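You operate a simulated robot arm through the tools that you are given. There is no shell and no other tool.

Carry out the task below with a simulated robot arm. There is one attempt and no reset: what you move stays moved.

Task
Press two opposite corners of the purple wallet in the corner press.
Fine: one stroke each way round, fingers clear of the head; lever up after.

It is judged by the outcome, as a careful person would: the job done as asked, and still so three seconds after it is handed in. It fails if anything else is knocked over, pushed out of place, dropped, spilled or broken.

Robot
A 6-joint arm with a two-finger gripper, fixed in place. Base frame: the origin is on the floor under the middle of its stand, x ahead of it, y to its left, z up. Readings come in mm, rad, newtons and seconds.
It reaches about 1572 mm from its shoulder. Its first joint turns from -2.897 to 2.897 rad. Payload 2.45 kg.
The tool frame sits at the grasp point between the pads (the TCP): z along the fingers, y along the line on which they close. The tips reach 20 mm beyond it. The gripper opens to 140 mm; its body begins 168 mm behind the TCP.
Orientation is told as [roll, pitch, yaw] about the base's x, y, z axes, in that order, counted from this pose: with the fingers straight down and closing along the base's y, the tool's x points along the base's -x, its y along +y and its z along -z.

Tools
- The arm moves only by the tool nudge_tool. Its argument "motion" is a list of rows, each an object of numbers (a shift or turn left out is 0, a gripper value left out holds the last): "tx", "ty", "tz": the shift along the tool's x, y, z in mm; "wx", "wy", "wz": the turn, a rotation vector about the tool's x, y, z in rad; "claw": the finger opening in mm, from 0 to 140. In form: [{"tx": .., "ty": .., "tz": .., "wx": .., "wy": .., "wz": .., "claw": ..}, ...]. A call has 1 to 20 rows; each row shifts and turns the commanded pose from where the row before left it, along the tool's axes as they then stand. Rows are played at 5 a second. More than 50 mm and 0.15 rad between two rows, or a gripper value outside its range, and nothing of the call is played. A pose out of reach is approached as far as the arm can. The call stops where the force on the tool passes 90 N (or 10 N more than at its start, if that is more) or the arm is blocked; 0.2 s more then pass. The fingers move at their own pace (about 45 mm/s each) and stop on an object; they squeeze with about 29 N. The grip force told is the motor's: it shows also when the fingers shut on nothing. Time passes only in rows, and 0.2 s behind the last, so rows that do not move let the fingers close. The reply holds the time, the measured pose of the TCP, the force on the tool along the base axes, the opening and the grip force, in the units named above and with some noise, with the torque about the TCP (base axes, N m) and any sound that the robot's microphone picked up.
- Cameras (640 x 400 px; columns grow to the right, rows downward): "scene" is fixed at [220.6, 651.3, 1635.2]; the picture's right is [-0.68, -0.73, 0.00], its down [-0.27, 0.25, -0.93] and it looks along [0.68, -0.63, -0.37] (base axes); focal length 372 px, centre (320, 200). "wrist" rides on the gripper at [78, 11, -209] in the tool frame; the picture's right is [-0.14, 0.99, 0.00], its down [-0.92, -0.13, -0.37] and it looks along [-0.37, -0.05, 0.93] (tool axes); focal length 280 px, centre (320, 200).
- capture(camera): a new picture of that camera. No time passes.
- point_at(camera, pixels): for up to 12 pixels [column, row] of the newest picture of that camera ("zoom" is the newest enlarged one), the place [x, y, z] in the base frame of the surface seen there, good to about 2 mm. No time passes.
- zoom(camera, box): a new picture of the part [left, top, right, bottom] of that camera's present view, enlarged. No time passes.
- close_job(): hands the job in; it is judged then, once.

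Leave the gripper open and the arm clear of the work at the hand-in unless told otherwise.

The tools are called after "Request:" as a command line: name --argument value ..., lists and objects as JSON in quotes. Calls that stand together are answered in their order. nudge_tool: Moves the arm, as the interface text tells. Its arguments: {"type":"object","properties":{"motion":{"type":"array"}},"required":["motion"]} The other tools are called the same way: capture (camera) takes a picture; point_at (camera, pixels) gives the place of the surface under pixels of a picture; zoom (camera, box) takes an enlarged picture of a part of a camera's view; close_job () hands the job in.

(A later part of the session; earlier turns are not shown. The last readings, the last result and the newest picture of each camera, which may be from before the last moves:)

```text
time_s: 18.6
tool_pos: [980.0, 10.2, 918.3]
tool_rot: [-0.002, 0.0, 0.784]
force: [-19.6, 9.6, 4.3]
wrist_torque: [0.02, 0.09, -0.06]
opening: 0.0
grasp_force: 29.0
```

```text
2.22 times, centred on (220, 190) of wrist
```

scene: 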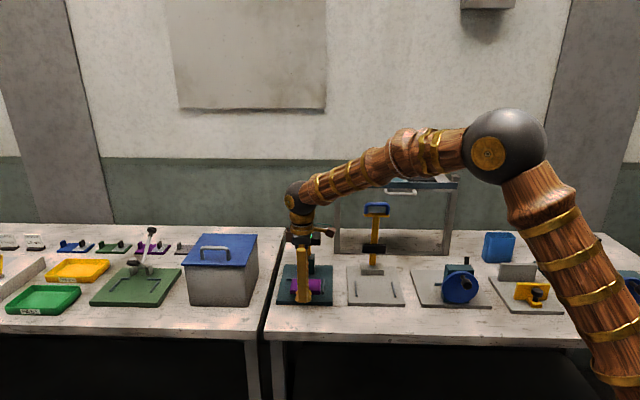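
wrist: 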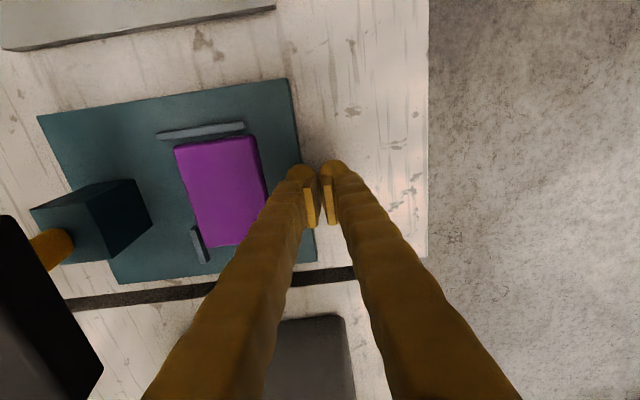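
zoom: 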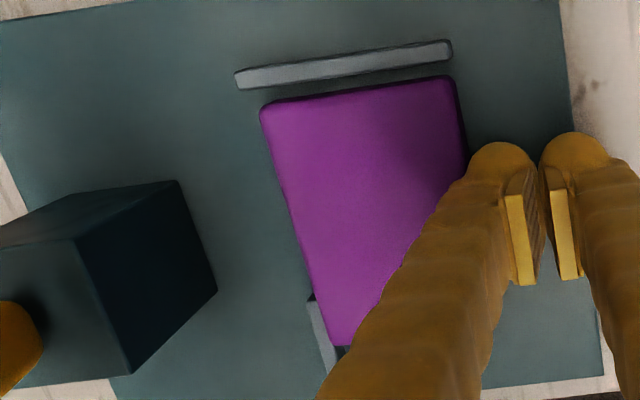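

The force jumped to ~22 N: the wallet is against the back rail. I back off at once and measure.

Request:
nudge_tool --motion '[{"ty": 6}, {"ty": 8}, {}]'

Request:
zoom --camera "wrist" --box '[140, 100, 300, 280]'

```text
time_s: 19.4
tool_pos: [971.1, 19.8, 918.0]
tool_rot: [-0.001, 0.0, 0.783]
force: [0.2, 0.1, -0.4]
wrist_torque: [0.0, 0.05, 0.01]
opening: 0.1
grasp_force: 28.8
```

```text
2.22 times, centred on (220, 190) of wrist
```

zoom: 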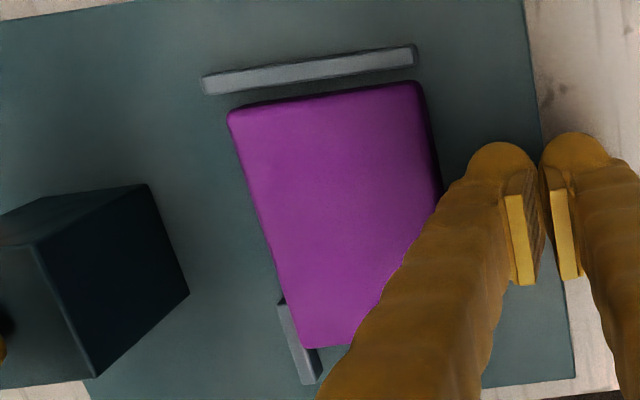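

Request:
point_at --camera "zoom" --pixels '[[234, 116], [412, 86], [320, 102], [247, 175], [270, 250], [285, 300], [310, 343], [340, 340], [310, 74], [290, 330], [305, 365], [540, 140]]'

Request:
point_at --camera "zoom" --pixels '[[210, 84], [405, 56], [312, 84], [210, 92], [260, 225], [280, 285], [435, 130], [440, 160], [425, 95], [282, 306], [300, 352], [315, 365]]'

```text
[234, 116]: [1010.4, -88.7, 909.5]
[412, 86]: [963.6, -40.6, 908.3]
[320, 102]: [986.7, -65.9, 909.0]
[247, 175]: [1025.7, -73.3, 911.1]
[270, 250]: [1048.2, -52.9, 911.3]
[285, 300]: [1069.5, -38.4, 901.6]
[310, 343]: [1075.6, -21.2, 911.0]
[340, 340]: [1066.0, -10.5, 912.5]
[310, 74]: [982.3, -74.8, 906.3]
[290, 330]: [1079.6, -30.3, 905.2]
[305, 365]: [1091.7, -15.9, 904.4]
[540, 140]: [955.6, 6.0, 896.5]
```

```text
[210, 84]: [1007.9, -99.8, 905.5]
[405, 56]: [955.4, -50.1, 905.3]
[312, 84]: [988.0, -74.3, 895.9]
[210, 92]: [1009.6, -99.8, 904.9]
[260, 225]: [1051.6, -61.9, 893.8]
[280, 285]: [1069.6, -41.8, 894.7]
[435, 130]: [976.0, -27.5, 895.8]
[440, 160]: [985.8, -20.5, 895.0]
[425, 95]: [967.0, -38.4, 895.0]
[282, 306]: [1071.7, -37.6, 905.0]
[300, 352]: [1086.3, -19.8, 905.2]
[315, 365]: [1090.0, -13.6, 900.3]
```

The wallet is flush with the back rail (edge v≈779) and the press hasn't moved (front edge still v 671.5). Next I move around to the wallet's left side with the tool tilted 0.36 rad away from the head, to push it right onto the side rail.

Request:
nudge_tool --motion '[{"tz": -8}, {"tx": -44}, {"tx": -44}, {"wx": 0.12}, {"wx": 0.12}, {"wx": 0.12}, {"ty": -30.9, "tz": 11.6}, {"ty": -30.9, "tz": 11.6}, {}]'

Request:
capture --camera "wrist"

Request:
capture --camera "scene"

```text
time_s: 21.4
tool_pos: [1080.3, 34.7, 927.1]
tool_rot: [-0.361, -0.001, 0.783]
force: [1.3, -0.1, -0.5]
wrist_torque: [0.0, -0.01, -0.02]
opening: 0.2
grasp_force: 28.6
```

```text
taken
```

wrist: 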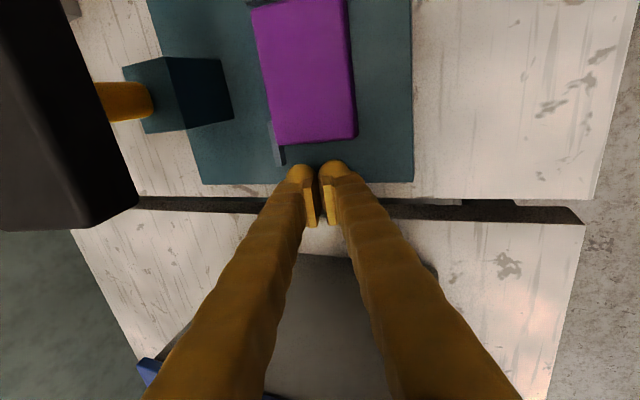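

```text
taken
```

scene: 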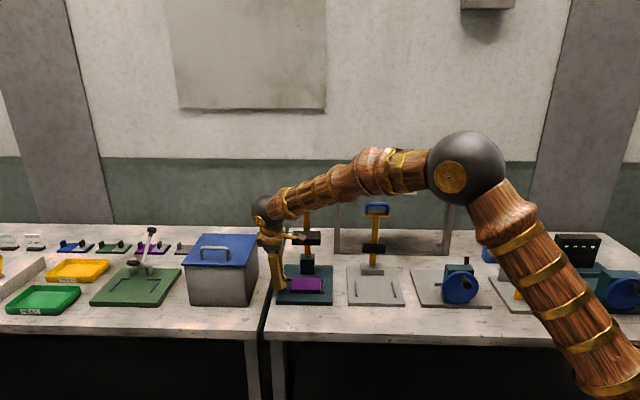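

The finger pair sits left of the wallet at u≈788, v≈739. I shift 8 mm forward for clearance from the back rail's end and approach the wallet's left edge.

Request:
nudge_tool --motion '[{"ty": 7.5, "tz": -2.8}, {"tx": 15}, {"tx": 3}, {"tx": 2}, {}]'

Request:
zoom --camera "wrist" --box '[220, 0, 400, 200]'

```text
time_s: 22.6
tool_pos: [1060.4, 26.3, 925.6]
tool_rot: [-0.361, 0.0, 0.784]
force: [-0.2, 0.2, -0.1]
wrist_torque: [0.0, -0.02, 0.02]
opening: 0.0
grasp_force: 29.0
```

```text
2.00 times, centred on (310, 100) of wrist
```

zoom: 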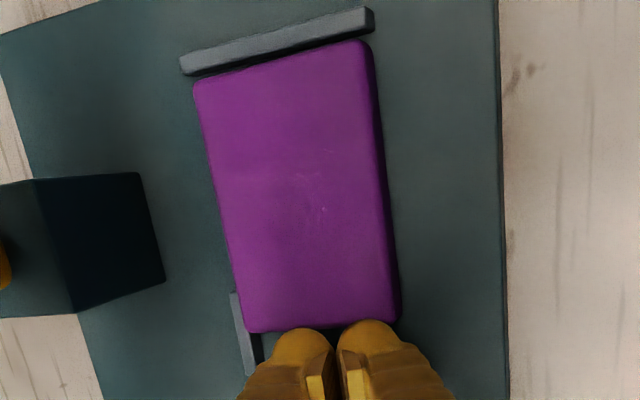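

Finger balls are right at the wallet's left edge (zoom row ~328). Push right in small steps.

Request:
nudge_tool --motion '[{"tx": 1.5}, {"tx": 1.5}, {"tx": 1}, {}]'

Request:
zoom --camera "wrist" --box '[220, 0, 400, 200]'

```text
time_s: 23.6
tool_pos: [1057.6, 24.0, 926.8]
tool_rot: [-0.36, -0.001, 0.786]
force: [9.3, 8.4, 2.1]
wrist_torque: [0.1, -0.15, -0.04]
opening: 0.0
grasp_force: 28.7
```

```text
2.00 times, centred on (310, 100) of wrist
```

zoom: 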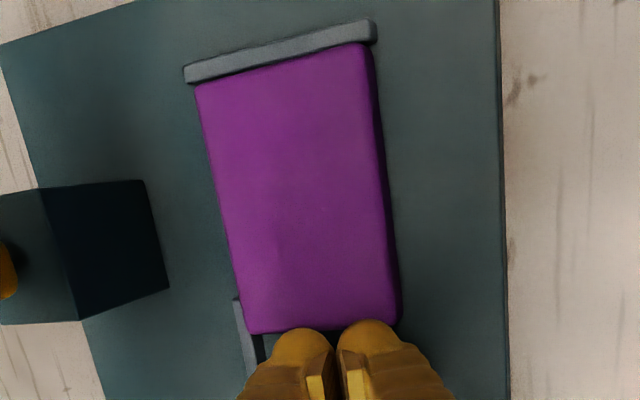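

The wallet now touches the side rail (≈12.5 N). I back the finger off, then check the seating before leaving.

Request:
nudge_tool --motion '[{"tx": -4}, {"tx": -14}, {}]'

Request:
zoom --camera "wrist" --box '[220, 0, 400, 200]'

```text
time_s: 24.4
tool_pos: [1069.4, 36.4, 926.8]
tool_rot: [-0.361, -0.001, 0.785]
force: [0.0, 0.2, -0.1]
wrist_torque: [0.03, 0.02, 0.04]
opening: 0.1
grasp_force: 29.4
```

```text
2.00 times, centred on (310, 100) of wrist
```

zoom: 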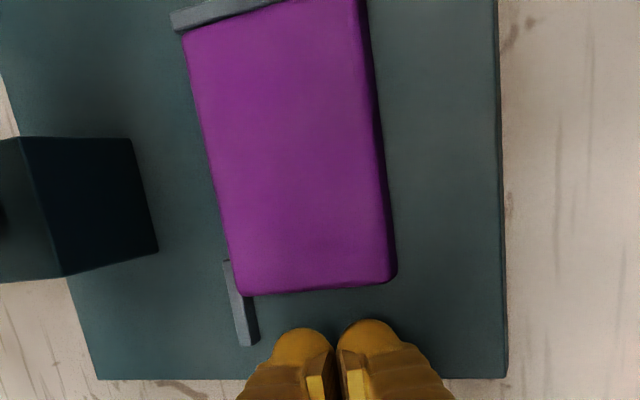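

Request:
point_at --camera "zoom" --pixels '[[190, 40], [358, 8], [243, 290], [390, 277], [200, 90], [220, 190], [235, 265], [320, 285], [228, 270], [248, 335], [497, 200], [240, 300]]'

```text
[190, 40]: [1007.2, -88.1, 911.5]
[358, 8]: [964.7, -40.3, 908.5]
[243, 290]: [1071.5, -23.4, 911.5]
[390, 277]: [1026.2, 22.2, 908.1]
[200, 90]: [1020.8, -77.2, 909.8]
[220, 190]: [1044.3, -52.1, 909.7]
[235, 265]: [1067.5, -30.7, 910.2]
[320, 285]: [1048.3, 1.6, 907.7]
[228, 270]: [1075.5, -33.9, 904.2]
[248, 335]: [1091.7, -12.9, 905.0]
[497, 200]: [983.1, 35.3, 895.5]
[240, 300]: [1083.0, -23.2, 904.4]
```

The wallet is seated: right edge u≈646, back edge v≈778, square to both rails. I'll retreat up and forward, then rehearse in free space the tilt needed at the end of the lever stroke (tool nearly horizontal) to be sure the wrist can do it.

Request:
nudge_tool --motion '[{"tz": -48}, {"tz": -48}, {"tz": -48}, {"tz": -48}, {"tx": 40}, {"tx": 42, "ty": 20}, {"ty": 45}, {"ty": 45, "claw": 60}, {"wx": 0.14}, {"wx": 0.14}, {"wx": 0.14}, {"wx": 0.14}, {"wx": 0.14}, {"wx": 0.14}, {"wx": 0.14}]'

Request:
capture --camera "scene"

Request:
point_at --camera "scene" --pixels '[[338, 178], [338, 215], [455, 183], [400, 178], [450, 215]]'

```text
time_s: 27.6
tool_pos: [890.3, 99.1, 1068.0]
tool_rot: [-1.342, -0.002, 0.784]
force: [1.0, 0.0, 0.4]
wrist_torque: [-0.03, 0.01, 0.02]
opening: 60.1
grasp_force: 0.0
```

```text
taken
```

scene: 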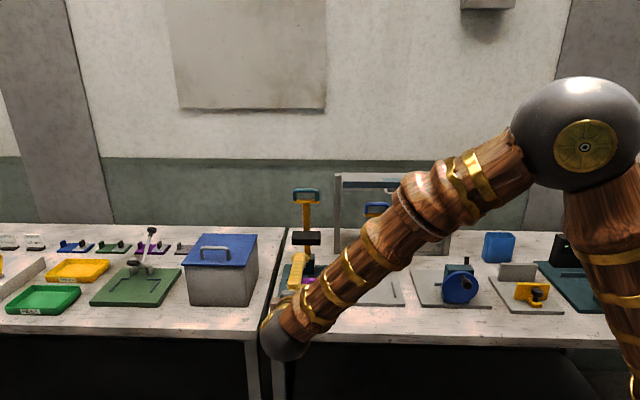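

```text
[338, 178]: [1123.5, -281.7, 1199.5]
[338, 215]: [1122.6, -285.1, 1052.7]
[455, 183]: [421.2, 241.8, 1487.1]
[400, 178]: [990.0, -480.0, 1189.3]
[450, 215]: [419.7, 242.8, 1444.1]
```

The tilt of 1.34 rad is reachable. Now go to the approach pose above the handle: tilt 0.18 rad (matching the lever's lean), TCP about (u 700, v 785, z 1318), claw at 60.

Request:
nudge_tool --motion '[{"wx": -0.14525}, {"wx": -0.14525}, {"wx": -0.14525}, {"wx": -0.14525}, {"wx": -0.14525}, {"wx": -0.14525}, {"wx": -0.14525}, {"wx": -0.14525}, {"ty": -7.75, "tz": -42.6}, {"ty": -7.75, "tz": -42.6}, {"ty": -7.75, "tz": -42.6}, {"ty": -7.75, "tz": -42.6}, {"ty": -7.75, "tz": -42.6}, {"ty": -7.75, "tz": -42.6}, {"ty": -44, "tz": 10}, {"ty": -44, "tz": 10}, {"ty": -44, "tz": 10}, {"ty": -44, "tz": 10}, {"ty": -44, "tz": 10}]'

Request:
capture --camera "wrist"

Request:
capture --camera "scene"

```text
time_s: 31.6
tool_pos: [1051.1, -59.7, 1316.8]
tool_rot: [-0.179, 0.001, 0.785]
force: [-0.3, 0.5, 2.0]
wrist_torque: [-0.02, -0.05, 0.03]
opening: 60.0
grasp_force: 0.0
```

```text
taken
```

wrist: 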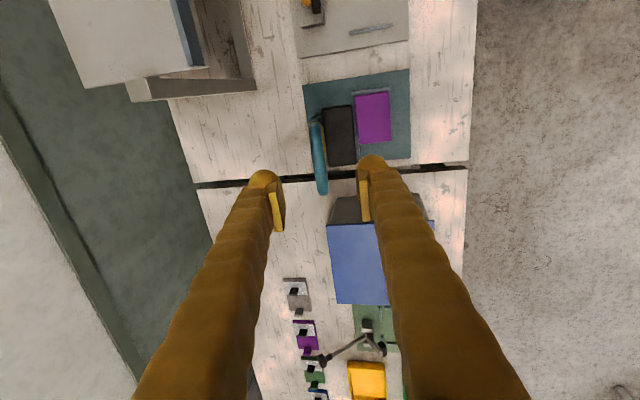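

```text
taken
```

scene: 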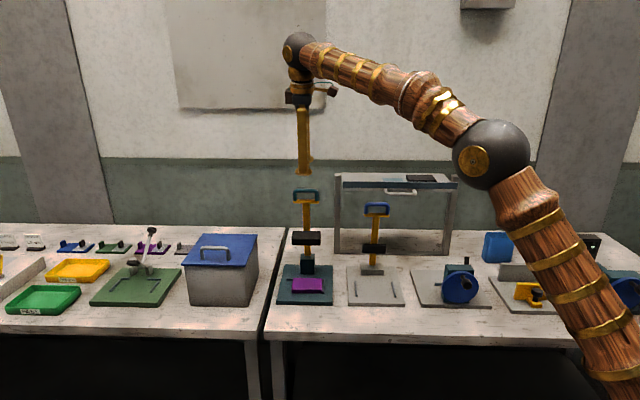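

The handle bar shows between the fingers at about (318,155). I'll measure its position from this view.

Request:
zoom --camera "wrist" --box '[240, 80, 420, 240]'

Request:
point_at --camera "wrist" --pixels '[[317, 130], [318, 150], [320, 170], [321, 185], [313, 150], [324, 150], [318, 120]]'

```text
2.50 times, centred on (330, 160) of wrist
```

zoom: 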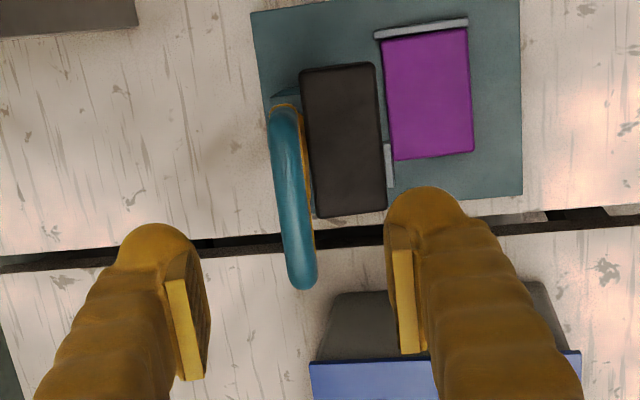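

```text
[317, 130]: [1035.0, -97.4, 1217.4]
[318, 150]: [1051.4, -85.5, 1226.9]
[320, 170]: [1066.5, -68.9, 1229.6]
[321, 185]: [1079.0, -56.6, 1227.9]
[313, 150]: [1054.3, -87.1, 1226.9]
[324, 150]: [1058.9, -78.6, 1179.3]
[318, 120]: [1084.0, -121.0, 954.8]
```

Bar centre ≈ (v 803.3, z 1222), well aligned. I descend ~95 mm along the tool axis so the bar lies between the pads.

Request:
nudge_tool --motion '[{"tz": 40}, {"tz": 35}, {"tz": 20}, {}]'

Request:
capture --camera "wrist"

Request:
zoom --camera "scene" --box '[270, 120, 345, 250]'

```text
time_s: 32.6
tool_pos: [1062.4, -71.7, 1223.6]
tool_rot: [-0.18, 0.002, 0.782]
force: [0.2, 0.3, -0.1]
wrist_torque: [-0.01, -0.03, 0.0]
opening: 60.1
grasp_force: 0.0
```

```text
taken
```

wrist: 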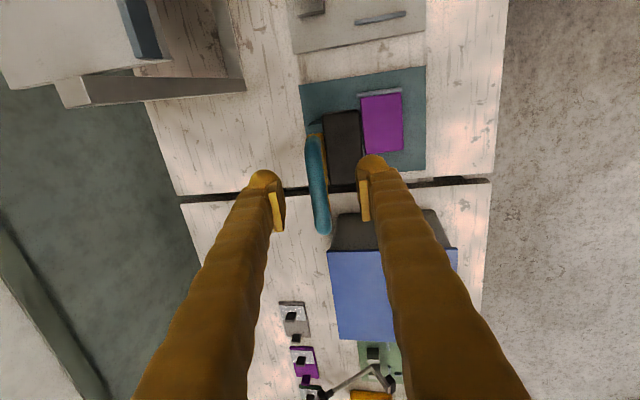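

```text
3.08 times, centred on (308, 185) of scene
```

zoom: 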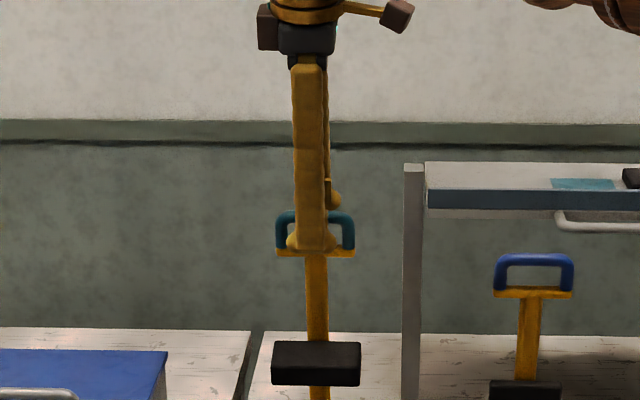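

The bar is centred between the fingers. Close the gripper on it.

Request:
nudge_tool --motion '[{"claw": 0}, {"claw": 0}, {"claw": 0}, {"claw": 0}, {"claw": 0}]'

Request:
zoom --camera "wrist" --box '[240, 80, 420, 260]'

```text
time_s: 33.8
tool_pos: [1062.2, -72.4, 1224.2]
tool_rot: [-0.179, 0.0, 0.784]
force: [-1.1, 0.0, -0.7]
wrist_torque: [0.03, 0.02, -0.02]
opening: 11.2
grasp_force: 38.1
```

```text
2.22 times, centred on (330, 170) of wrist
```

zoom: 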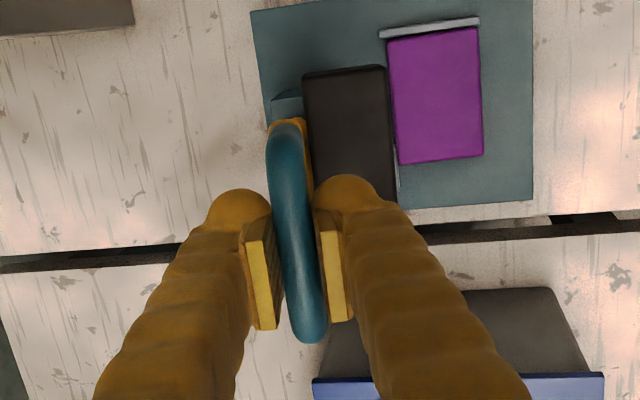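

The bar is held (opening 11 mm). I start the stroke: each row turns the tool 0.1 rad and follows the arc (28.3 mm tangential, 1.4 mm toward pivot). First three rows, then check force.

Request:
nudge_tool --motion '[{"ty": 14.2, "tz": 0.4, "wx": 0.05}, {"ty": 14.2, "tz": 0.4, "wx": 0.05}, {"ty": 28.3, "tz": 1.4, "wx": 0.1}, {"ty": 28.3, "tz": 1.4, "wx": 0.1}, {}]'

Request:
capture --camera "wrist"

Request:
capture --camera "scene"

```text
time_s: 35.0
tool_pos: [1005.6, -15.8, 1193.9]
tool_rot: [-0.479, 0.002, 0.783]
force: [11.6, -11.3, -30.7]
wrist_torque: [0.27, -0.18, 0.16]
opening: 10.3
grasp_force: 37.5
```

```text
taken
```

wrist: 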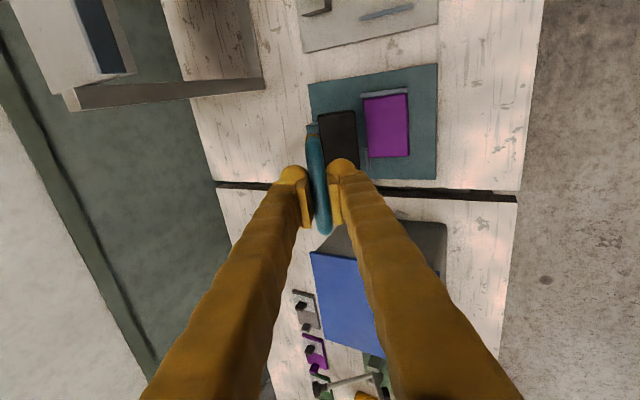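

```text
taken
```

scene: 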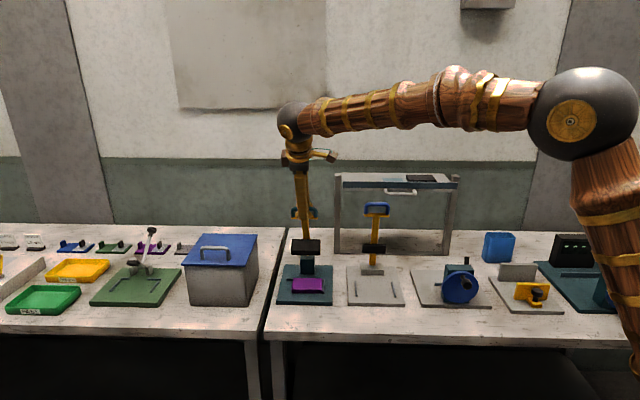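

The lever turns with almost no tangential load, but there's ~35 N pulling the tool along its axis toward the pivot – a small radial mismatch. I ease 2 mm along +tz and re-read.

Request:
nudge_tool --motion '[{"tz": 2}, {}]'

```text
time_s: 35.6
tool_pos: [1006.2, -17.4, 1194.1]
tool_rot: [-0.483, -0.001, 0.784]
force: [2.5, -9.0, -16.1]
wrist_torque: [0.13, -0.06, 0.13]
opening: 10.3
grasp_force: 38.2
```

Each 2 mm relieves ~17 N, so it's just radial mismatch. I'll loosen the grip slightly (claw 15 around an 11 mm bar) so the bar can slide freely along the fingers, then continue the arc.

Request:
nudge_tool --motion '[{"tz": 2, "claw": 15}, {}, {}]'

Request:
zoom --camera "wrist" --box '[240, 80, 420, 260]'

```text
time_s: 36.4
tool_pos: [1006.3, -16.0, 1191.9]
tool_rot: [-0.48, -0.001, 0.785]
force: [-0.6, 1.7, -0.5]
wrist_torque: [-0.02, 0.01, 0.04]
opening: 15.4
grasp_force: 0.0
```

```text
2.22 times, centred on (330, 170) of wrist
```

zoom: 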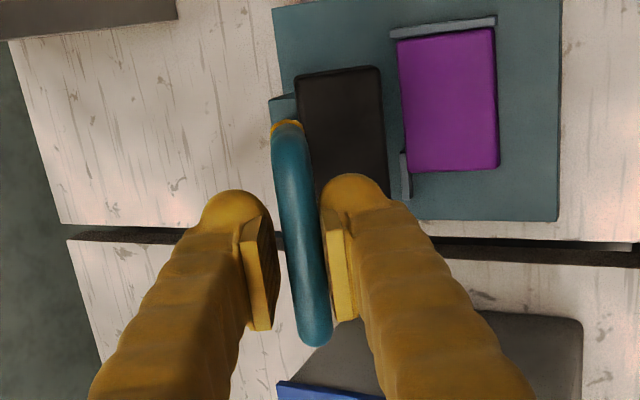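

Request:
point_at --camera "zoom" --pixels '[[290, 150], [296, 200], [303, 250], [311, 305], [340, 75], [340, 180], [385, 120], [300, 130]]'

Request:
zoom --camera "scene" --box '[270, 180, 345, 310]'

```text
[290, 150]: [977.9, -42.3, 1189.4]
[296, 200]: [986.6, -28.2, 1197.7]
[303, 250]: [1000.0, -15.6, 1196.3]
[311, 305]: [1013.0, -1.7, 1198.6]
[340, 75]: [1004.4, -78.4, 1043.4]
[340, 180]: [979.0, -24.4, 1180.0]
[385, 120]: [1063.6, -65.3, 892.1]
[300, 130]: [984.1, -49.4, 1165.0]
```

```text
3.08 times, centred on (308, 245) of scene
```

zoom: 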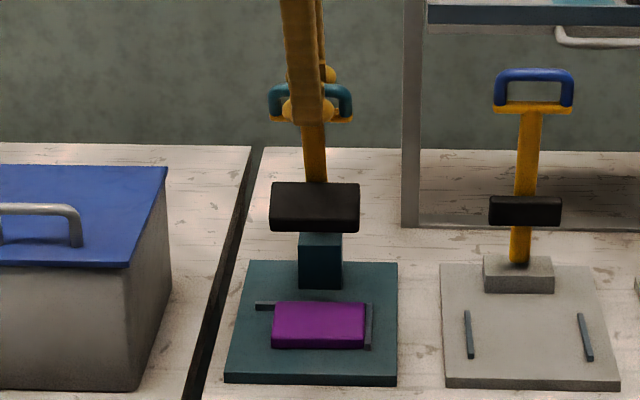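

The lever's bar matches a pivot at (v 855, z 945), R≈281. Force is near zero. Continue the arc by 0.7 rad to about 1.19 rad, still above contact with the wallet (expected ≈1.35).

Request:
nudge_tool --motion '[{"ty": 28, "tz": 1.4, "wx": 0.1}, {"ty": 28, "tz": 1.4, "wx": 0.1}, {"ty": 28, "tz": 1.4, "wx": 0.1}, {"ty": 28, "tz": 1.4, "wx": 0.1}, {"ty": 28, "tz": 1.4, "wx": 0.1}, {"ty": 28, "tz": 1.4, "wx": 0.1}, {}]'

Request:
capture --camera "scene"

Request:
capture --camera "wrist"

```text
time_s: 38.0
tool_pos: [924.3, 65.4, 1076.0]
tool_rot: [-1.082, 0.0, 0.784]
force: [-0.2, 1.7, -0.7]
wrist_torque: [-0.02, 0.02, 0.01]
opening: 15.6
grasp_force: 0.4
```

```text
taken
```

scene: 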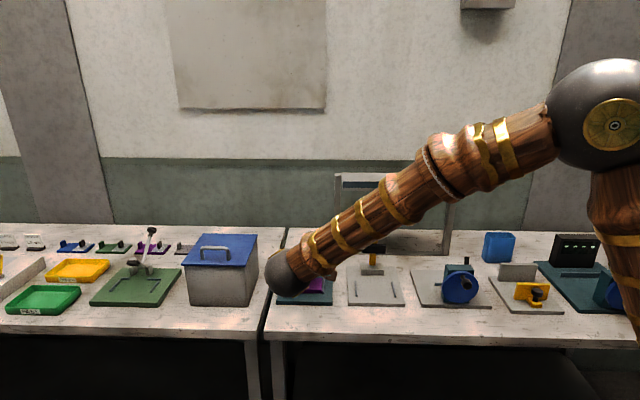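

```text
taken
```

wrist: 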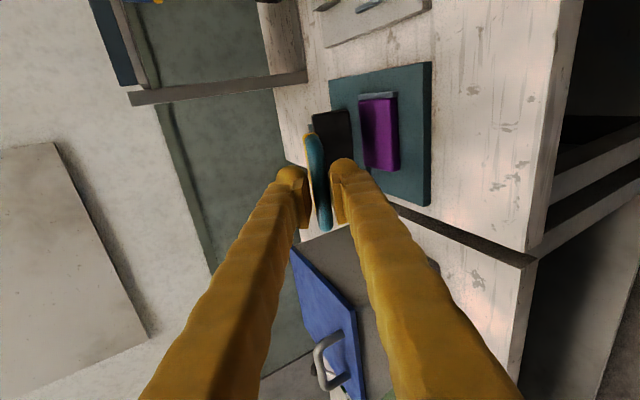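

No load so far; tool angle 1.08 rad. I'll zoom on head and wallet to see the landing zone before contact.

Request:
zoom --camera "wrist" --box '[280, 50, 450, 250]'

Request:
point_at --camera "wrist" --pixels '[[315, 150], [318, 180], [322, 210], [325, 115], [346, 113], [352, 150], [380, 110], [395, 100], [397, 165]]'

```text
2.00 times, centred on (365, 150) of wrist
```

zoom: 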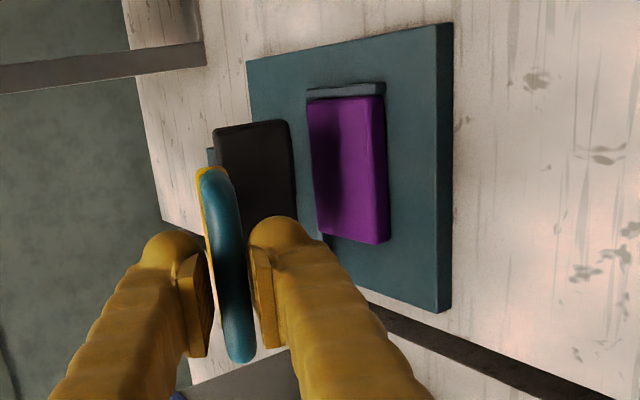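

```text
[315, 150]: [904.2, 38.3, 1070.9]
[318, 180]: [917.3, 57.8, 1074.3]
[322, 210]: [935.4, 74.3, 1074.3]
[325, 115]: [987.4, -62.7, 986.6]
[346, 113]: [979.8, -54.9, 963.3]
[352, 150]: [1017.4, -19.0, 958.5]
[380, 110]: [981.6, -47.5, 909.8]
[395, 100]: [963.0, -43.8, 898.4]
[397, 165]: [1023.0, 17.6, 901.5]
```

The head end is now at v≈732–742, z≈960–987, above the wallet. I continue with half-steps to ~1.28 rad and check the load.

Request:
nudge_tool --motion '[{"ty": 14, "tz": 0.35, "wx": 0.05}, {"ty": 14, "tz": 0.35, "wx": 0.05}, {"ty": 14, "tz": 0.35, "wx": 0.05}, {}]'

Request:
zoom --camera "wrist" --box '[280, 50, 450, 250]'

```text
time_s: 39.0
tool_pos: [912.1, 77.6, 1036.9]
tool_rot: [-1.231, 0.0, 0.784]
force: [-0.6, 0.7, -1.7]
wrist_torque: [-0.01, 0.01, 0.0]
opening: 16.1
grasp_force: 1.3
```

```text
2.00 times, centred on (365, 150) of wrist
```

zoom: 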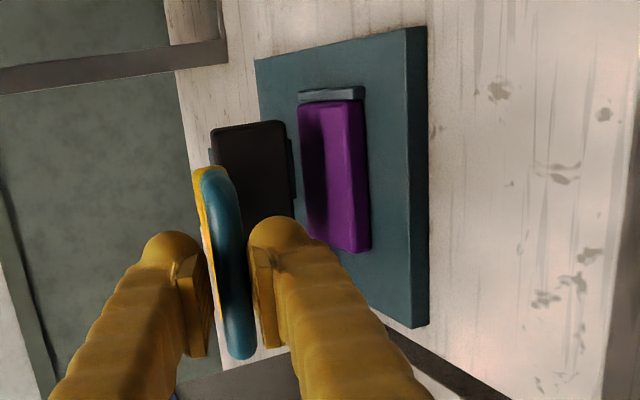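

Still no load at 1.23 rad. Continue with finer steps toward contact.

Request:
nudge_tool --motion '[{"ty": 8.4, "tz": 0.15, "wx": 0.03}, {"ty": 8.4, "tz": 0.15, "wx": 0.03}, {"ty": 5.6, "tz": 0.1, "wx": 0.02}, {}]'

Request:
zoom --camera "wrist" --box '[280, 50, 450, 250]'

```text
time_s: 40.0
tool_pos: [906.0, 82.9, 1016.6]
tool_rot: [-1.309, 0.0, 0.784]
force: [-1.6, -0.6, -2.5]
wrist_torque: [0.03, 0.03, 0.02]
opening: 16.7
grasp_force: 0.8
```

```text
2.00 times, centred on (365, 150) of wrist
```

zoom: 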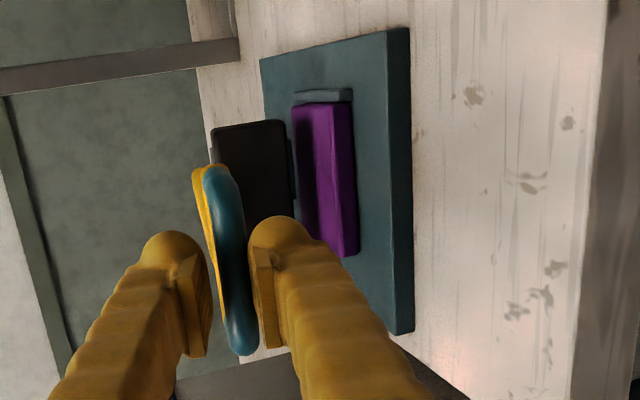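

The lever's weight rests on the lower finger. I take up the play (claw 12) and go on in small steps, watching the force for contact.

Request:
nudge_tool --motion '[{"claw": 12}, {}, {"ty": 5.6, "tz": 0.1, "wx": 0.02}, {"ty": 5.6, "tz": 0.1, "wx": 0.02}, {}]'

Request:
zoom --camera "wrist" --box '[280, 50, 450, 250]'

```text
time_s: 41.2
tool_pos: [904.4, 85.3, 1004.9]
tool_rot: [-1.349, 0.001, 0.783]
force: [-0.2, -0.3, -2.0]
wrist_torque: [0.0, 0.05, 0.0]
opening: 13.5
grasp_force: 1.0
```

```text
2.00 times, centred on (365, 150) of wrist
```

zoom: 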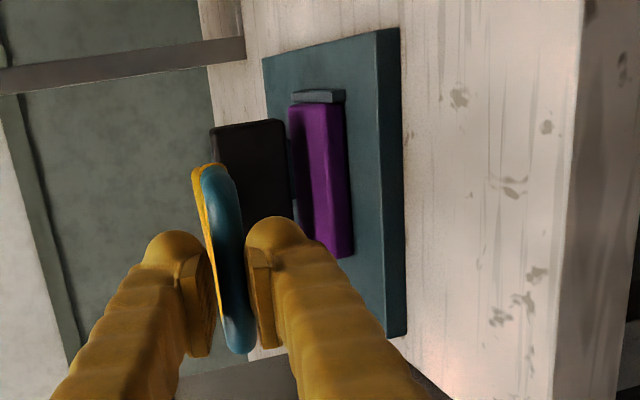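

Request:
point_at --camera "zoom" --pixels '[[282, 130], [290, 200], [240, 130], [262, 160], [296, 110], [310, 150], [325, 240], [222, 250]]'

Request:
nudge_tool --motion '[{"ty": 5.6, "tz": 0.1, "wx": 0.02}, {}]'

```text
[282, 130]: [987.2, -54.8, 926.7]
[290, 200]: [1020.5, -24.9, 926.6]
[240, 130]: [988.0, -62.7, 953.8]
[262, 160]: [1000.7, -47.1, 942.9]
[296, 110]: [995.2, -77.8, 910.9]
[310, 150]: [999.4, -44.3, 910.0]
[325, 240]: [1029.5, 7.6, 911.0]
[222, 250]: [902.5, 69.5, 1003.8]
```

```text
time_s: 41.8
tool_pos: [903.7, 87.6, 1001.5]
tool_rot: [-1.371, -0.001, 0.785]
force: [-0.5, 0.7, -2.6]
wrist_torque: [-0.01, 0.04, 0.03]
opening: 13.4
grasp_force: 2.0
```

The head's lower edge is ~9–13 mm above the wallet, landing zone v≈737–759 over the wallet's middle. I continue in 0.02 rad steps.

Request:
nudge_tool --motion '[{"ty": 5.6, "tz": 0.1, "wx": 0.02}, {"ty": 5.6, "tz": 0.1, "wx": 0.02}, {}]'

Request:
zoom --camera "wrist" --box '[280, 50, 450, 250]'

```text
time_s: 42.6
tool_pos: [901.9, 88.6, 988.5]
tool_rot: [-1.411, 0.0, 0.785]
force: [-0.6, 0.8, -3.5]
wrist_torque: [0.04, 0.07, 0.04]
opening: 13.7
grasp_force: 1.7
```

```text
2.00 times, centred on (365, 150) of wrist
```

zoom: 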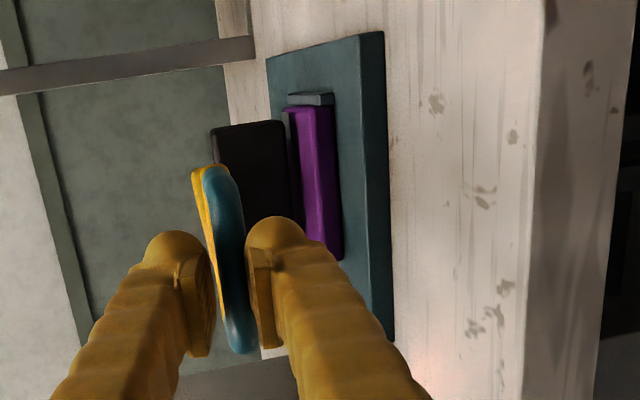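

Request:
nudge_tool --motion '[{"ty": 5.6, "tz": 0.1, "wx": 0.02}, {"ty": 4.2, "tz": 0.1, "wx": 0.015}, {}]'

Request:
zoom --camera "wrist" --box '[280, 50, 450, 250]'

```text
time_s: 43.4
tool_pos: [901.5, 88.6, 979.2]
tool_rot: [-1.444, 0.0, 0.786]
force: [0.2, 1.0, -1.8]
wrist_torque: [0.03, 0.05, 0.03]
opening: 13.5
grasp_force: 0.9
```

```text
2.00 times, centred on (365, 150) of wrist
```

zoom: 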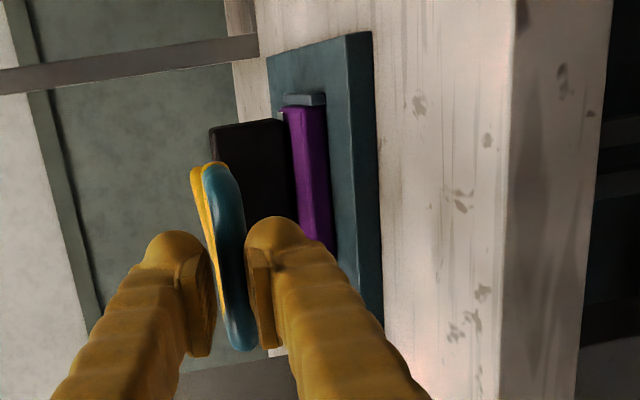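

Request:
point_at --camera "zoom" --pixels '[[284, 130], [292, 195], [240, 135], [300, 150], [306, 200], [290, 108]]'

Request:
nudge_tool --motion '[{"ty": 4.2, "tz": 0.05, "wx": 0.015}, {}]'

```text
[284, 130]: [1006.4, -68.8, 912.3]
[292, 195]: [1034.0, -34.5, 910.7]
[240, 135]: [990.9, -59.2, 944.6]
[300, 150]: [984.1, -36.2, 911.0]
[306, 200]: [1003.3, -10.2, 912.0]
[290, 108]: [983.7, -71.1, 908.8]
```

```text
time_s: 44.0
tool_pos: [901.8, 88.3, 975.2]
tool_rot: [-1.461, 0.001, 0.784]
force: [-0.6, -0.2, -0.9]
wrist_torque: [0.04, 0.0, 0.03]
opening: 12.3
grasp_force: 0.4
```

The lever weight has come off the finger (Fz −0.9): the head is touching the wallet. Now press further in small steps.

Request:
nudge_tool --motion '[{"ty": 3, "wx": 0.01}, {}]'

Request:
nudge_tool --motion '[{"ty": 2, "wx": 0.007}, {}]'

```text
time_s: 44.6
tool_pos: [900.7, 88.3, 971.9]
tool_rot: [-1.47, 0.002, 0.785]
force: [-0.4, 0.3, 0.3]
wrist_torque: [-0.04, -0.01, -0.02]
opening: 12.2
grasp_force: 0.1
```

```text
time_s: 45.2
tool_pos: [900.8, 90.6, 969.5]
tool_rot: [-1.476, -0.001, 0.784]
force: [-0.3, 0.3, 0.5]
wrist_torque: [0.02, -0.03, -0.02]
opening: 12.3
grasp_force: 0.4
```

Request:
nudge_tool --motion '[{"ty": 2, "wx": 0.007}, {}]'

Request:
nudge_tool --motion '[{"ty": 2, "wx": 0.007}, {}]'

Request:
capture --camera "wrist"

```text
time_s: 45.8
tool_pos: [900.1, 88.6, 967.6]
tool_rot: [-1.484, -0.001, 0.783]
force: [-1.0, 2.1, 3.8]
wrist_torque: [-0.03, -0.08, 0.01]
opening: 14.0
grasp_force: 1.5
```

```text
time_s: 46.4
tool_pos: [900.4, 88.7, 966.6]
tool_rot: [-1.49, -0.001, 0.783]
force: [-0.2, 1.7, 6.6]
wrist_torque: [0.01, -0.11, 0.02]
opening: 16.4
grasp_force: 3.6
```

```text
taken
```

wrist: 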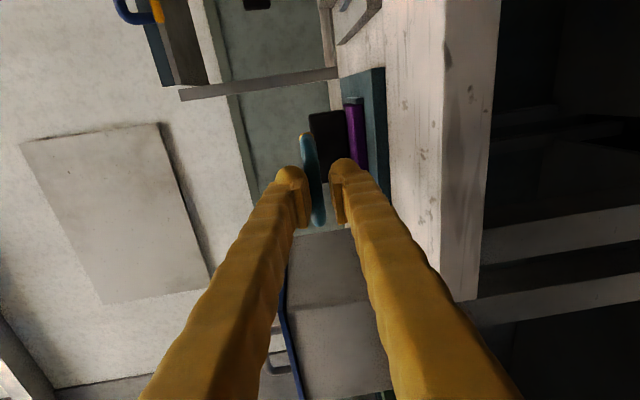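

The upper finger is now pushing on the bar (6.6 N) but yields open. I grip the bar fully and press down further to make it a firm stroke.

Request:
nudge_tool --motion '[{"claw": 0}, {}, {}]'

Request:
nudge_tool --motion '[{"ty": 2}, {}]'

Request:
nudge_tool --motion '[{"ty": 2}, {}]'

```text
time_s: 47.2
tool_pos: [899.8, 91.1, 969.3]
tool_rot: [-1.496, -0.003, 0.784]
force: [-13.2, 6.5, 66.0]
wrist_torque: [-0.26, -1.37, 0.03]
opening: 6.3
grasp_force: 34.3
```

```text
time_s: 47.8
tool_pos: [900.8, 89.9, 966.7]
tool_rot: [-1.496, -0.002, 0.783]
force: [-10.0, 14.9, 75.3]
wrist_torque: [-0.31, -1.68, 0.1]
opening: 10.3
grasp_force: 37.4
```

```text
time_s: 48.4
tool_pos: [899.1, 91.4, 966.1]
tool_rot: [-1.497, -0.001, 0.786]
force: [-6.0, 27.0, 80.7]
wrist_torque: [-0.58, -1.72, 0.47]
opening: 13.4
grasp_force: 39.8
```

I now have a firm ~80 N press at the handle. I'll look at the head on the wallet before releasing the pressure.

Request:
capture --camera "wrist"

Request:
zoom --camera "wrist" --box '[270, 50, 410, 240]'

Request:
capture --camera "scene"

```text
taken
```

wrist: 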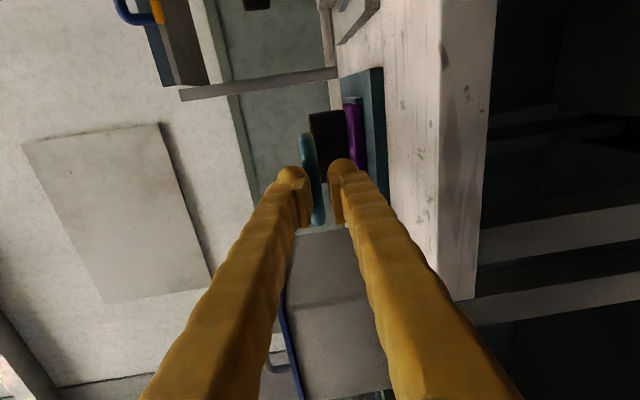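

```text
2.11 times, centred on (340, 145) of wrist
```

zoom: 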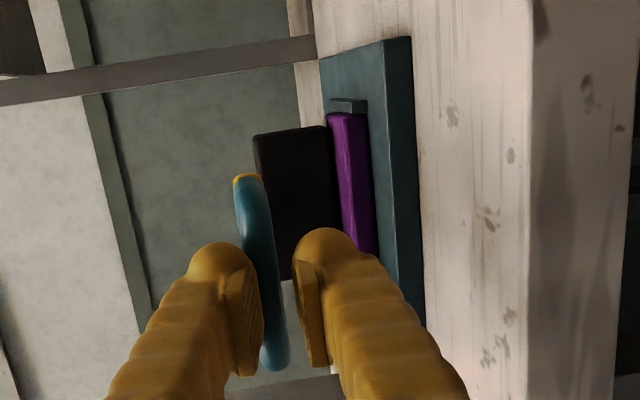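

```text
taken
```

scene: 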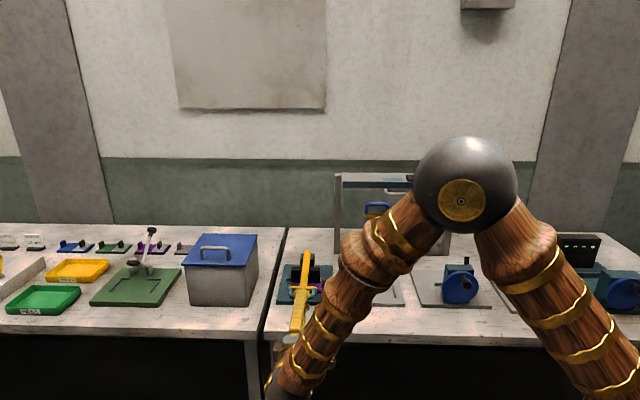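

The head is pressed down flat on the wallet. Stroke one is done; I now relieve the pressure, loosen to claw 15 and swing the lever back up along the same arc.

Request:
nudge_tool --motion '[{"ty": -5}, {"ty": -4, "claw": 15}, {}]'

Request:
nudge_tool --motion '[{"ty": -14, "tz": 0.4, "wx": -0.05}, {"ty": -14, "tz": 0.4, "wx": -0.05}, {"ty": -14, "tz": 0.4, "wx": -0.05}, {"ty": -14, "tz": 0.4, "wx": -0.05}, {}]'

Request:
zoom --camera "wrist" --box '[280, 50, 450, 250]'

```text
time_s: 49.2
tool_pos: [901.0, 88.6, 970.7]
tool_rot: [-1.491, 0.001, 0.784]
force: [-0.6, -0.3, 0.2]
wrist_torque: [0.02, 0.03, -0.01]
opening: 15.2
grasp_force: 0.1
```

```text
time_s: 50.4
tool_pos: [909.0, 83.2, 1026.1]
tool_rot: [-1.29, 0.0, 0.787]
force: [0.1, 0.1, -1.4]
wrist_torque: [-0.01, 0.01, 0.0]
opening: 15.7
grasp_force: 0.7
```

```text
2.00 times, centred on (365, 150) of wrist
```

zoom: 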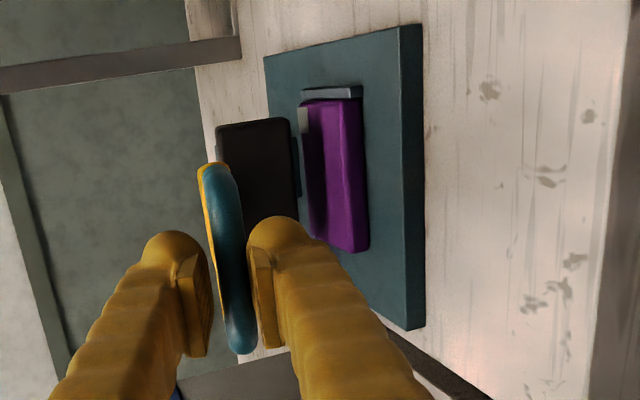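

A small light corner mark has appeared on the wallet's back-right corner (zoom (303,118)) – this is indeed the corner press and the first stroke took. I continue swinging the lever up.

Request:
nudge_tool --motion '[{"ty": -28, "tz": 1.4, "wx": -0.1}, {"ty": -28, "tz": 1.4, "wx": -0.1}, {"ty": -28, "tz": 1.4, "wx": -0.1}, {"ty": -28, "tz": 1.4, "wx": -0.1}, {"ty": -28, "tz": 1.4, "wx": -0.1}, {"ty": -28, "tz": 1.4, "wx": -0.1}, {"ty": -28, "tz": 1.4, "wx": -0.1}, {"ty": -28, "tz": 1.4, "wx": -0.1}, {}]'

Request:
capture --camera "wrist"

Request:
zoom --camera "wrist" --box '[240, 60, 420, 240]'

```text
time_s: 52.4
tool_pos: [1006.8, -16.3, 1196.2]
tool_rot: [-0.49, 0.001, 0.786]
force: [-0.6, 0.6, 0.1]
wrist_torque: [0.02, -0.01, 0.01]
opening: 15.4
grasp_force: 0.2
```

```text
taken
```

wrist: 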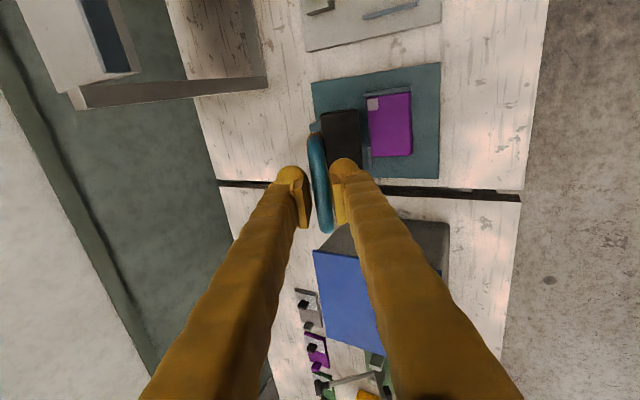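

```text
2.22 times, centred on (330, 150) of wrist
```

zoom: 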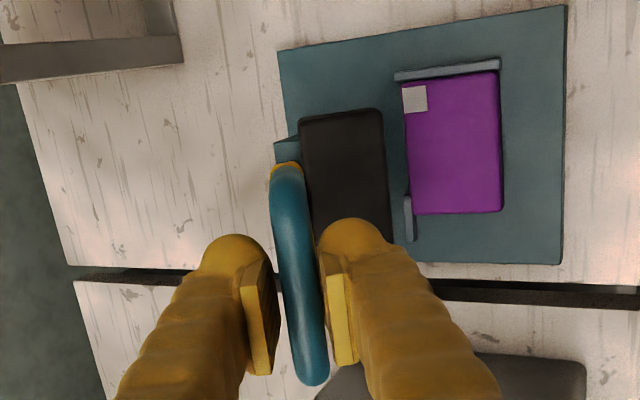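

The grey square mark sits exactly on the wallet's back-right corner. Continue raising the lever to its rest at ~0.18 rad with force checks.

Request:
nudge_tool --motion '[{"ty": -28, "tz": 1.4, "wx": -0.1}, {"ty": -28, "tz": 1.4, "wx": -0.1}, {"ty": -14, "tz": 0.4, "wx": -0.05}, {}]'

Request:
nudge_tool --motion '[{"ty": -8.4, "tz": 0.2, "wx": -0.03}, {}]'

Request:
nudge_tool --motion '[{"ty": -3, "wx": -0.01}, {}]'

```text
time_s: 53.4
tool_pos: [1053.3, -61.7, 1221.8]
tool_rot: [-0.239, -0.001, 0.784]
force: [0.6, -1.2, -1.0]
wrist_torque: [0.0, -0.02, -0.01]
opening: 15.7
grasp_force: 0.3
```

```text
time_s: 54.0
tool_pos: [1058.0, -67.1, 1222.8]
tool_rot: [-0.211, 0.0, 0.785]
force: [0.4, 0.1, 1.1]
wrist_torque: [-0.01, -0.02, 0.07]
opening: 15.5
grasp_force: 0.5
```

```text
time_s: 54.6
tool_pos: [1060.4, -70.0, 1223.0]
tool_rot: [-0.201, -0.001, 0.785]
force: [0.3, 0.4, 0.2]
wrist_torque: [0.03, 0.01, -0.02]
opening: 14.8
grasp_force: 0.1
```

Request:
nudge_tool --motion '[{"ty": -3, "wx": -0.01}, {}]'

Request:
nudge_tool --motion '[{"ty": -2, "wx": -0.007}, {}]'

Request:
zoom --camera "wrist" --box '[240, 60, 420, 260]'

```text
time_s: 55.2
tool_pos: [1061.7, -72.8, 1223.8]
tool_rot: [-0.191, 0.0, 0.784]
force: [-0.7, -0.2, -0.1]
wrist_torque: [0.0, -0.01, 0.02]
opening: 14.9
grasp_force: 0.1
```

```text
time_s: 55.8
tool_pos: [1061.8, -74.0, 1223.7]
tool_rot: [-0.185, 0.001, 0.785]
force: [-0.4, 0.2, -1.3]
wrist_torque: [-0.01, 0.03, 0.0]
opening: 15.0
grasp_force: 0.3
```

```text
2.00 times, centred on (330, 160) of wrist
```

zoom: 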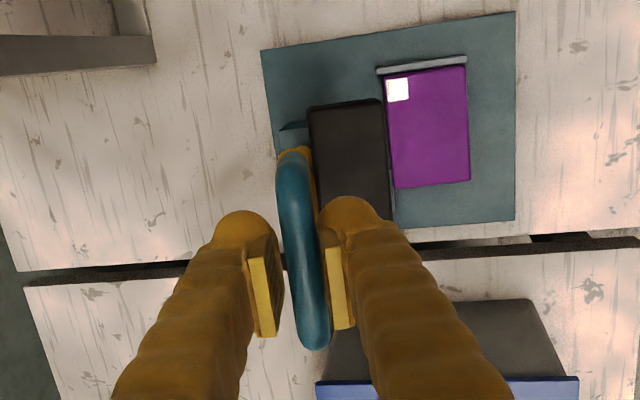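

Request:
point_at --camera "zoom" --pixels '[[293, 180], [298, 220], [303, 260], [311, 310], [390, 90], [405, 90]]'

Request:
nudge_tool --motion '[{"ty": -2}, {}]'

```text
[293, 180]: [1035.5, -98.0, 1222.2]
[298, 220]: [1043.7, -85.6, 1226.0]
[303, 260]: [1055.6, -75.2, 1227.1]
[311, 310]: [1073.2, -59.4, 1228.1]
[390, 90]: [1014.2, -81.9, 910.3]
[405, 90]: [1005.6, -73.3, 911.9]
```

```text
time_s: 56.4
tool_pos: [1063.7, -74.4, 1225.5]
tool_rot: [-0.184, 0.0, 0.783]
force: [-2.7, 1.0, -2.1]
wrist_torque: [-0.01, 0.03, 0.01]
opening: 16.4
grasp_force: 0.6
```

The bar is back at its original place and the lever meets its upper stop (slight −2.6 N). I open only a little (claw 24) first to see whether the lever stays up on its own.

Request:
nudge_tool --motion '[{"claw": 24}, {}, {}, {}]'

Request:
zoom --camera "wrist" --box '[240, 60, 420, 260]'

```text
time_s: 57.4
tool_pos: [1063.9, -74.3, 1224.8]
tool_rot: [-0.184, -0.001, 0.784]
force: [-0.1, -0.4, 0.1]
wrist_torque: [0.0, 0.01, -0.01]
opening: 23.8
grasp_force: 0.1
```

```text
2.00 times, centred on (330, 160) of wrist
```

zoom: 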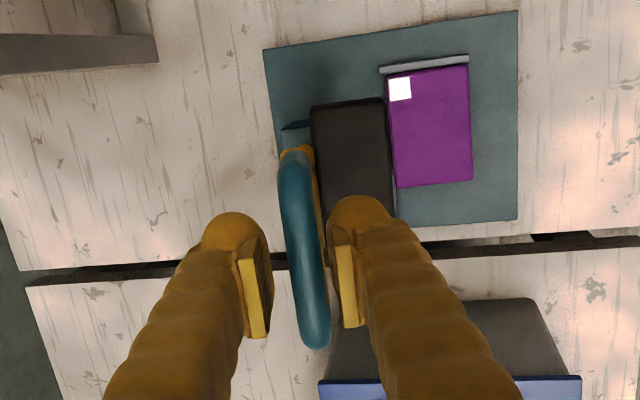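

The lever stays up by itself: the bar stands free between the fingers. I open fully and retreat along the tool axis, then go forward of the press and turn to yaw −0.785 for the wallet work.

Request:
nudge_tool --motion '[{"claw": 60}, {}, {"tz": -40}, {"tz": -45}, {"tz": -45}, {"ty": 45}, {"ty": 45}, {"ty": 45}, {"ty": 45}, {"wx": -0.092}, {"wx": -0.092}]'

Request:
nudge_tool --motion '[{"wz": 0.1427}, {"wz": 0.1427}, {"wz": 0.1427}, {"wz": 0.1427}, {"wz": 0.1427}, {"wz": 0.1427}, {"wz": 0.1427}, {"wz": 0.1427}, {"wz": 0.1427}, {"wz": 0.1427}, {"wz": 0.1427}, {}]'

Request:
capture --camera "wrist"

Request:
capture --camera "scene"

```text
time_s: 59.8
tool_pos: [921.8, 67.6, 1319.6]
tool_rot: [0.001, -0.001, 0.784]
force: [-0.9, 1.2, 0.8]
wrist_torque: [-0.02, -0.05, -0.02]
opening: 60.1
grasp_force: 0.0
```

```text
time_s: 62.4
tool_pos: [922.6, 67.9, 1319.5]
tool_rot: [0.0, -0.001, -0.787]
force: [0.5, 0.0, 0.0]
wrist_torque: [0.0, 0.01, 0.0]
opening: 60.2
grasp_force: 0.1
```

```text
taken
```

wrist: 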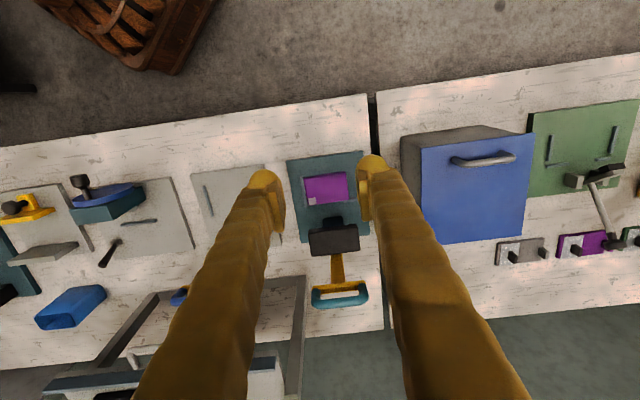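

```text
taken
```

scene: 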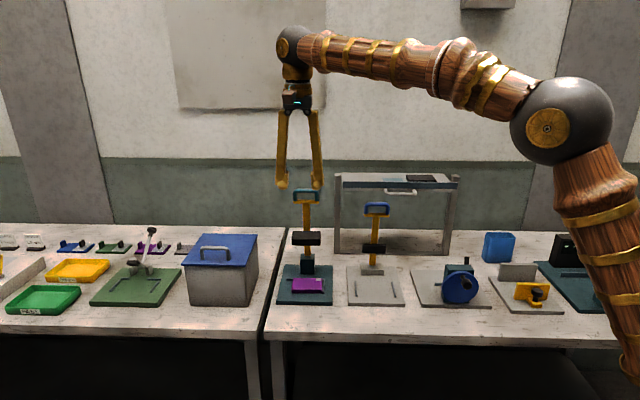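

The lever is up and I'm clear of it. I'll zoom on the wallet to confirm the mark and its position.

Request:
zoom --camera "wrist" --box '[275, 140, 385, 250]'

```text
3.64 times, centred on (330, 195) of wrist
```

zoom: 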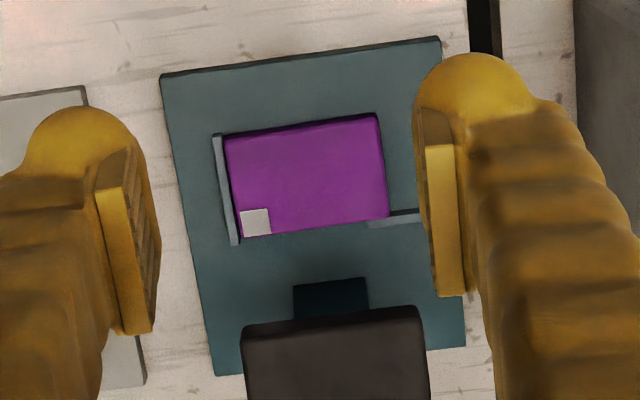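

Request:
point_at --camera "zoom" --pixels '[[230, 143], [375, 118], [240, 232], [385, 212], [255, 222], [218, 140], [235, 240], [375, 222], [168, 80], [435, 45], [330, 290], [300, 228]]'

```text
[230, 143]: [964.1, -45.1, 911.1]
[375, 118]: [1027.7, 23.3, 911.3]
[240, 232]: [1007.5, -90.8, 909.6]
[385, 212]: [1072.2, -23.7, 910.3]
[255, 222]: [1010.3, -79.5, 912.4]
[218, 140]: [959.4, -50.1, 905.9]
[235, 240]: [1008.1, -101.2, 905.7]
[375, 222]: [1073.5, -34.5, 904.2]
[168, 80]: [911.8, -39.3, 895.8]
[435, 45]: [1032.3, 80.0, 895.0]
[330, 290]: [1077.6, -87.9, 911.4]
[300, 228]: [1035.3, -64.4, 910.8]
```

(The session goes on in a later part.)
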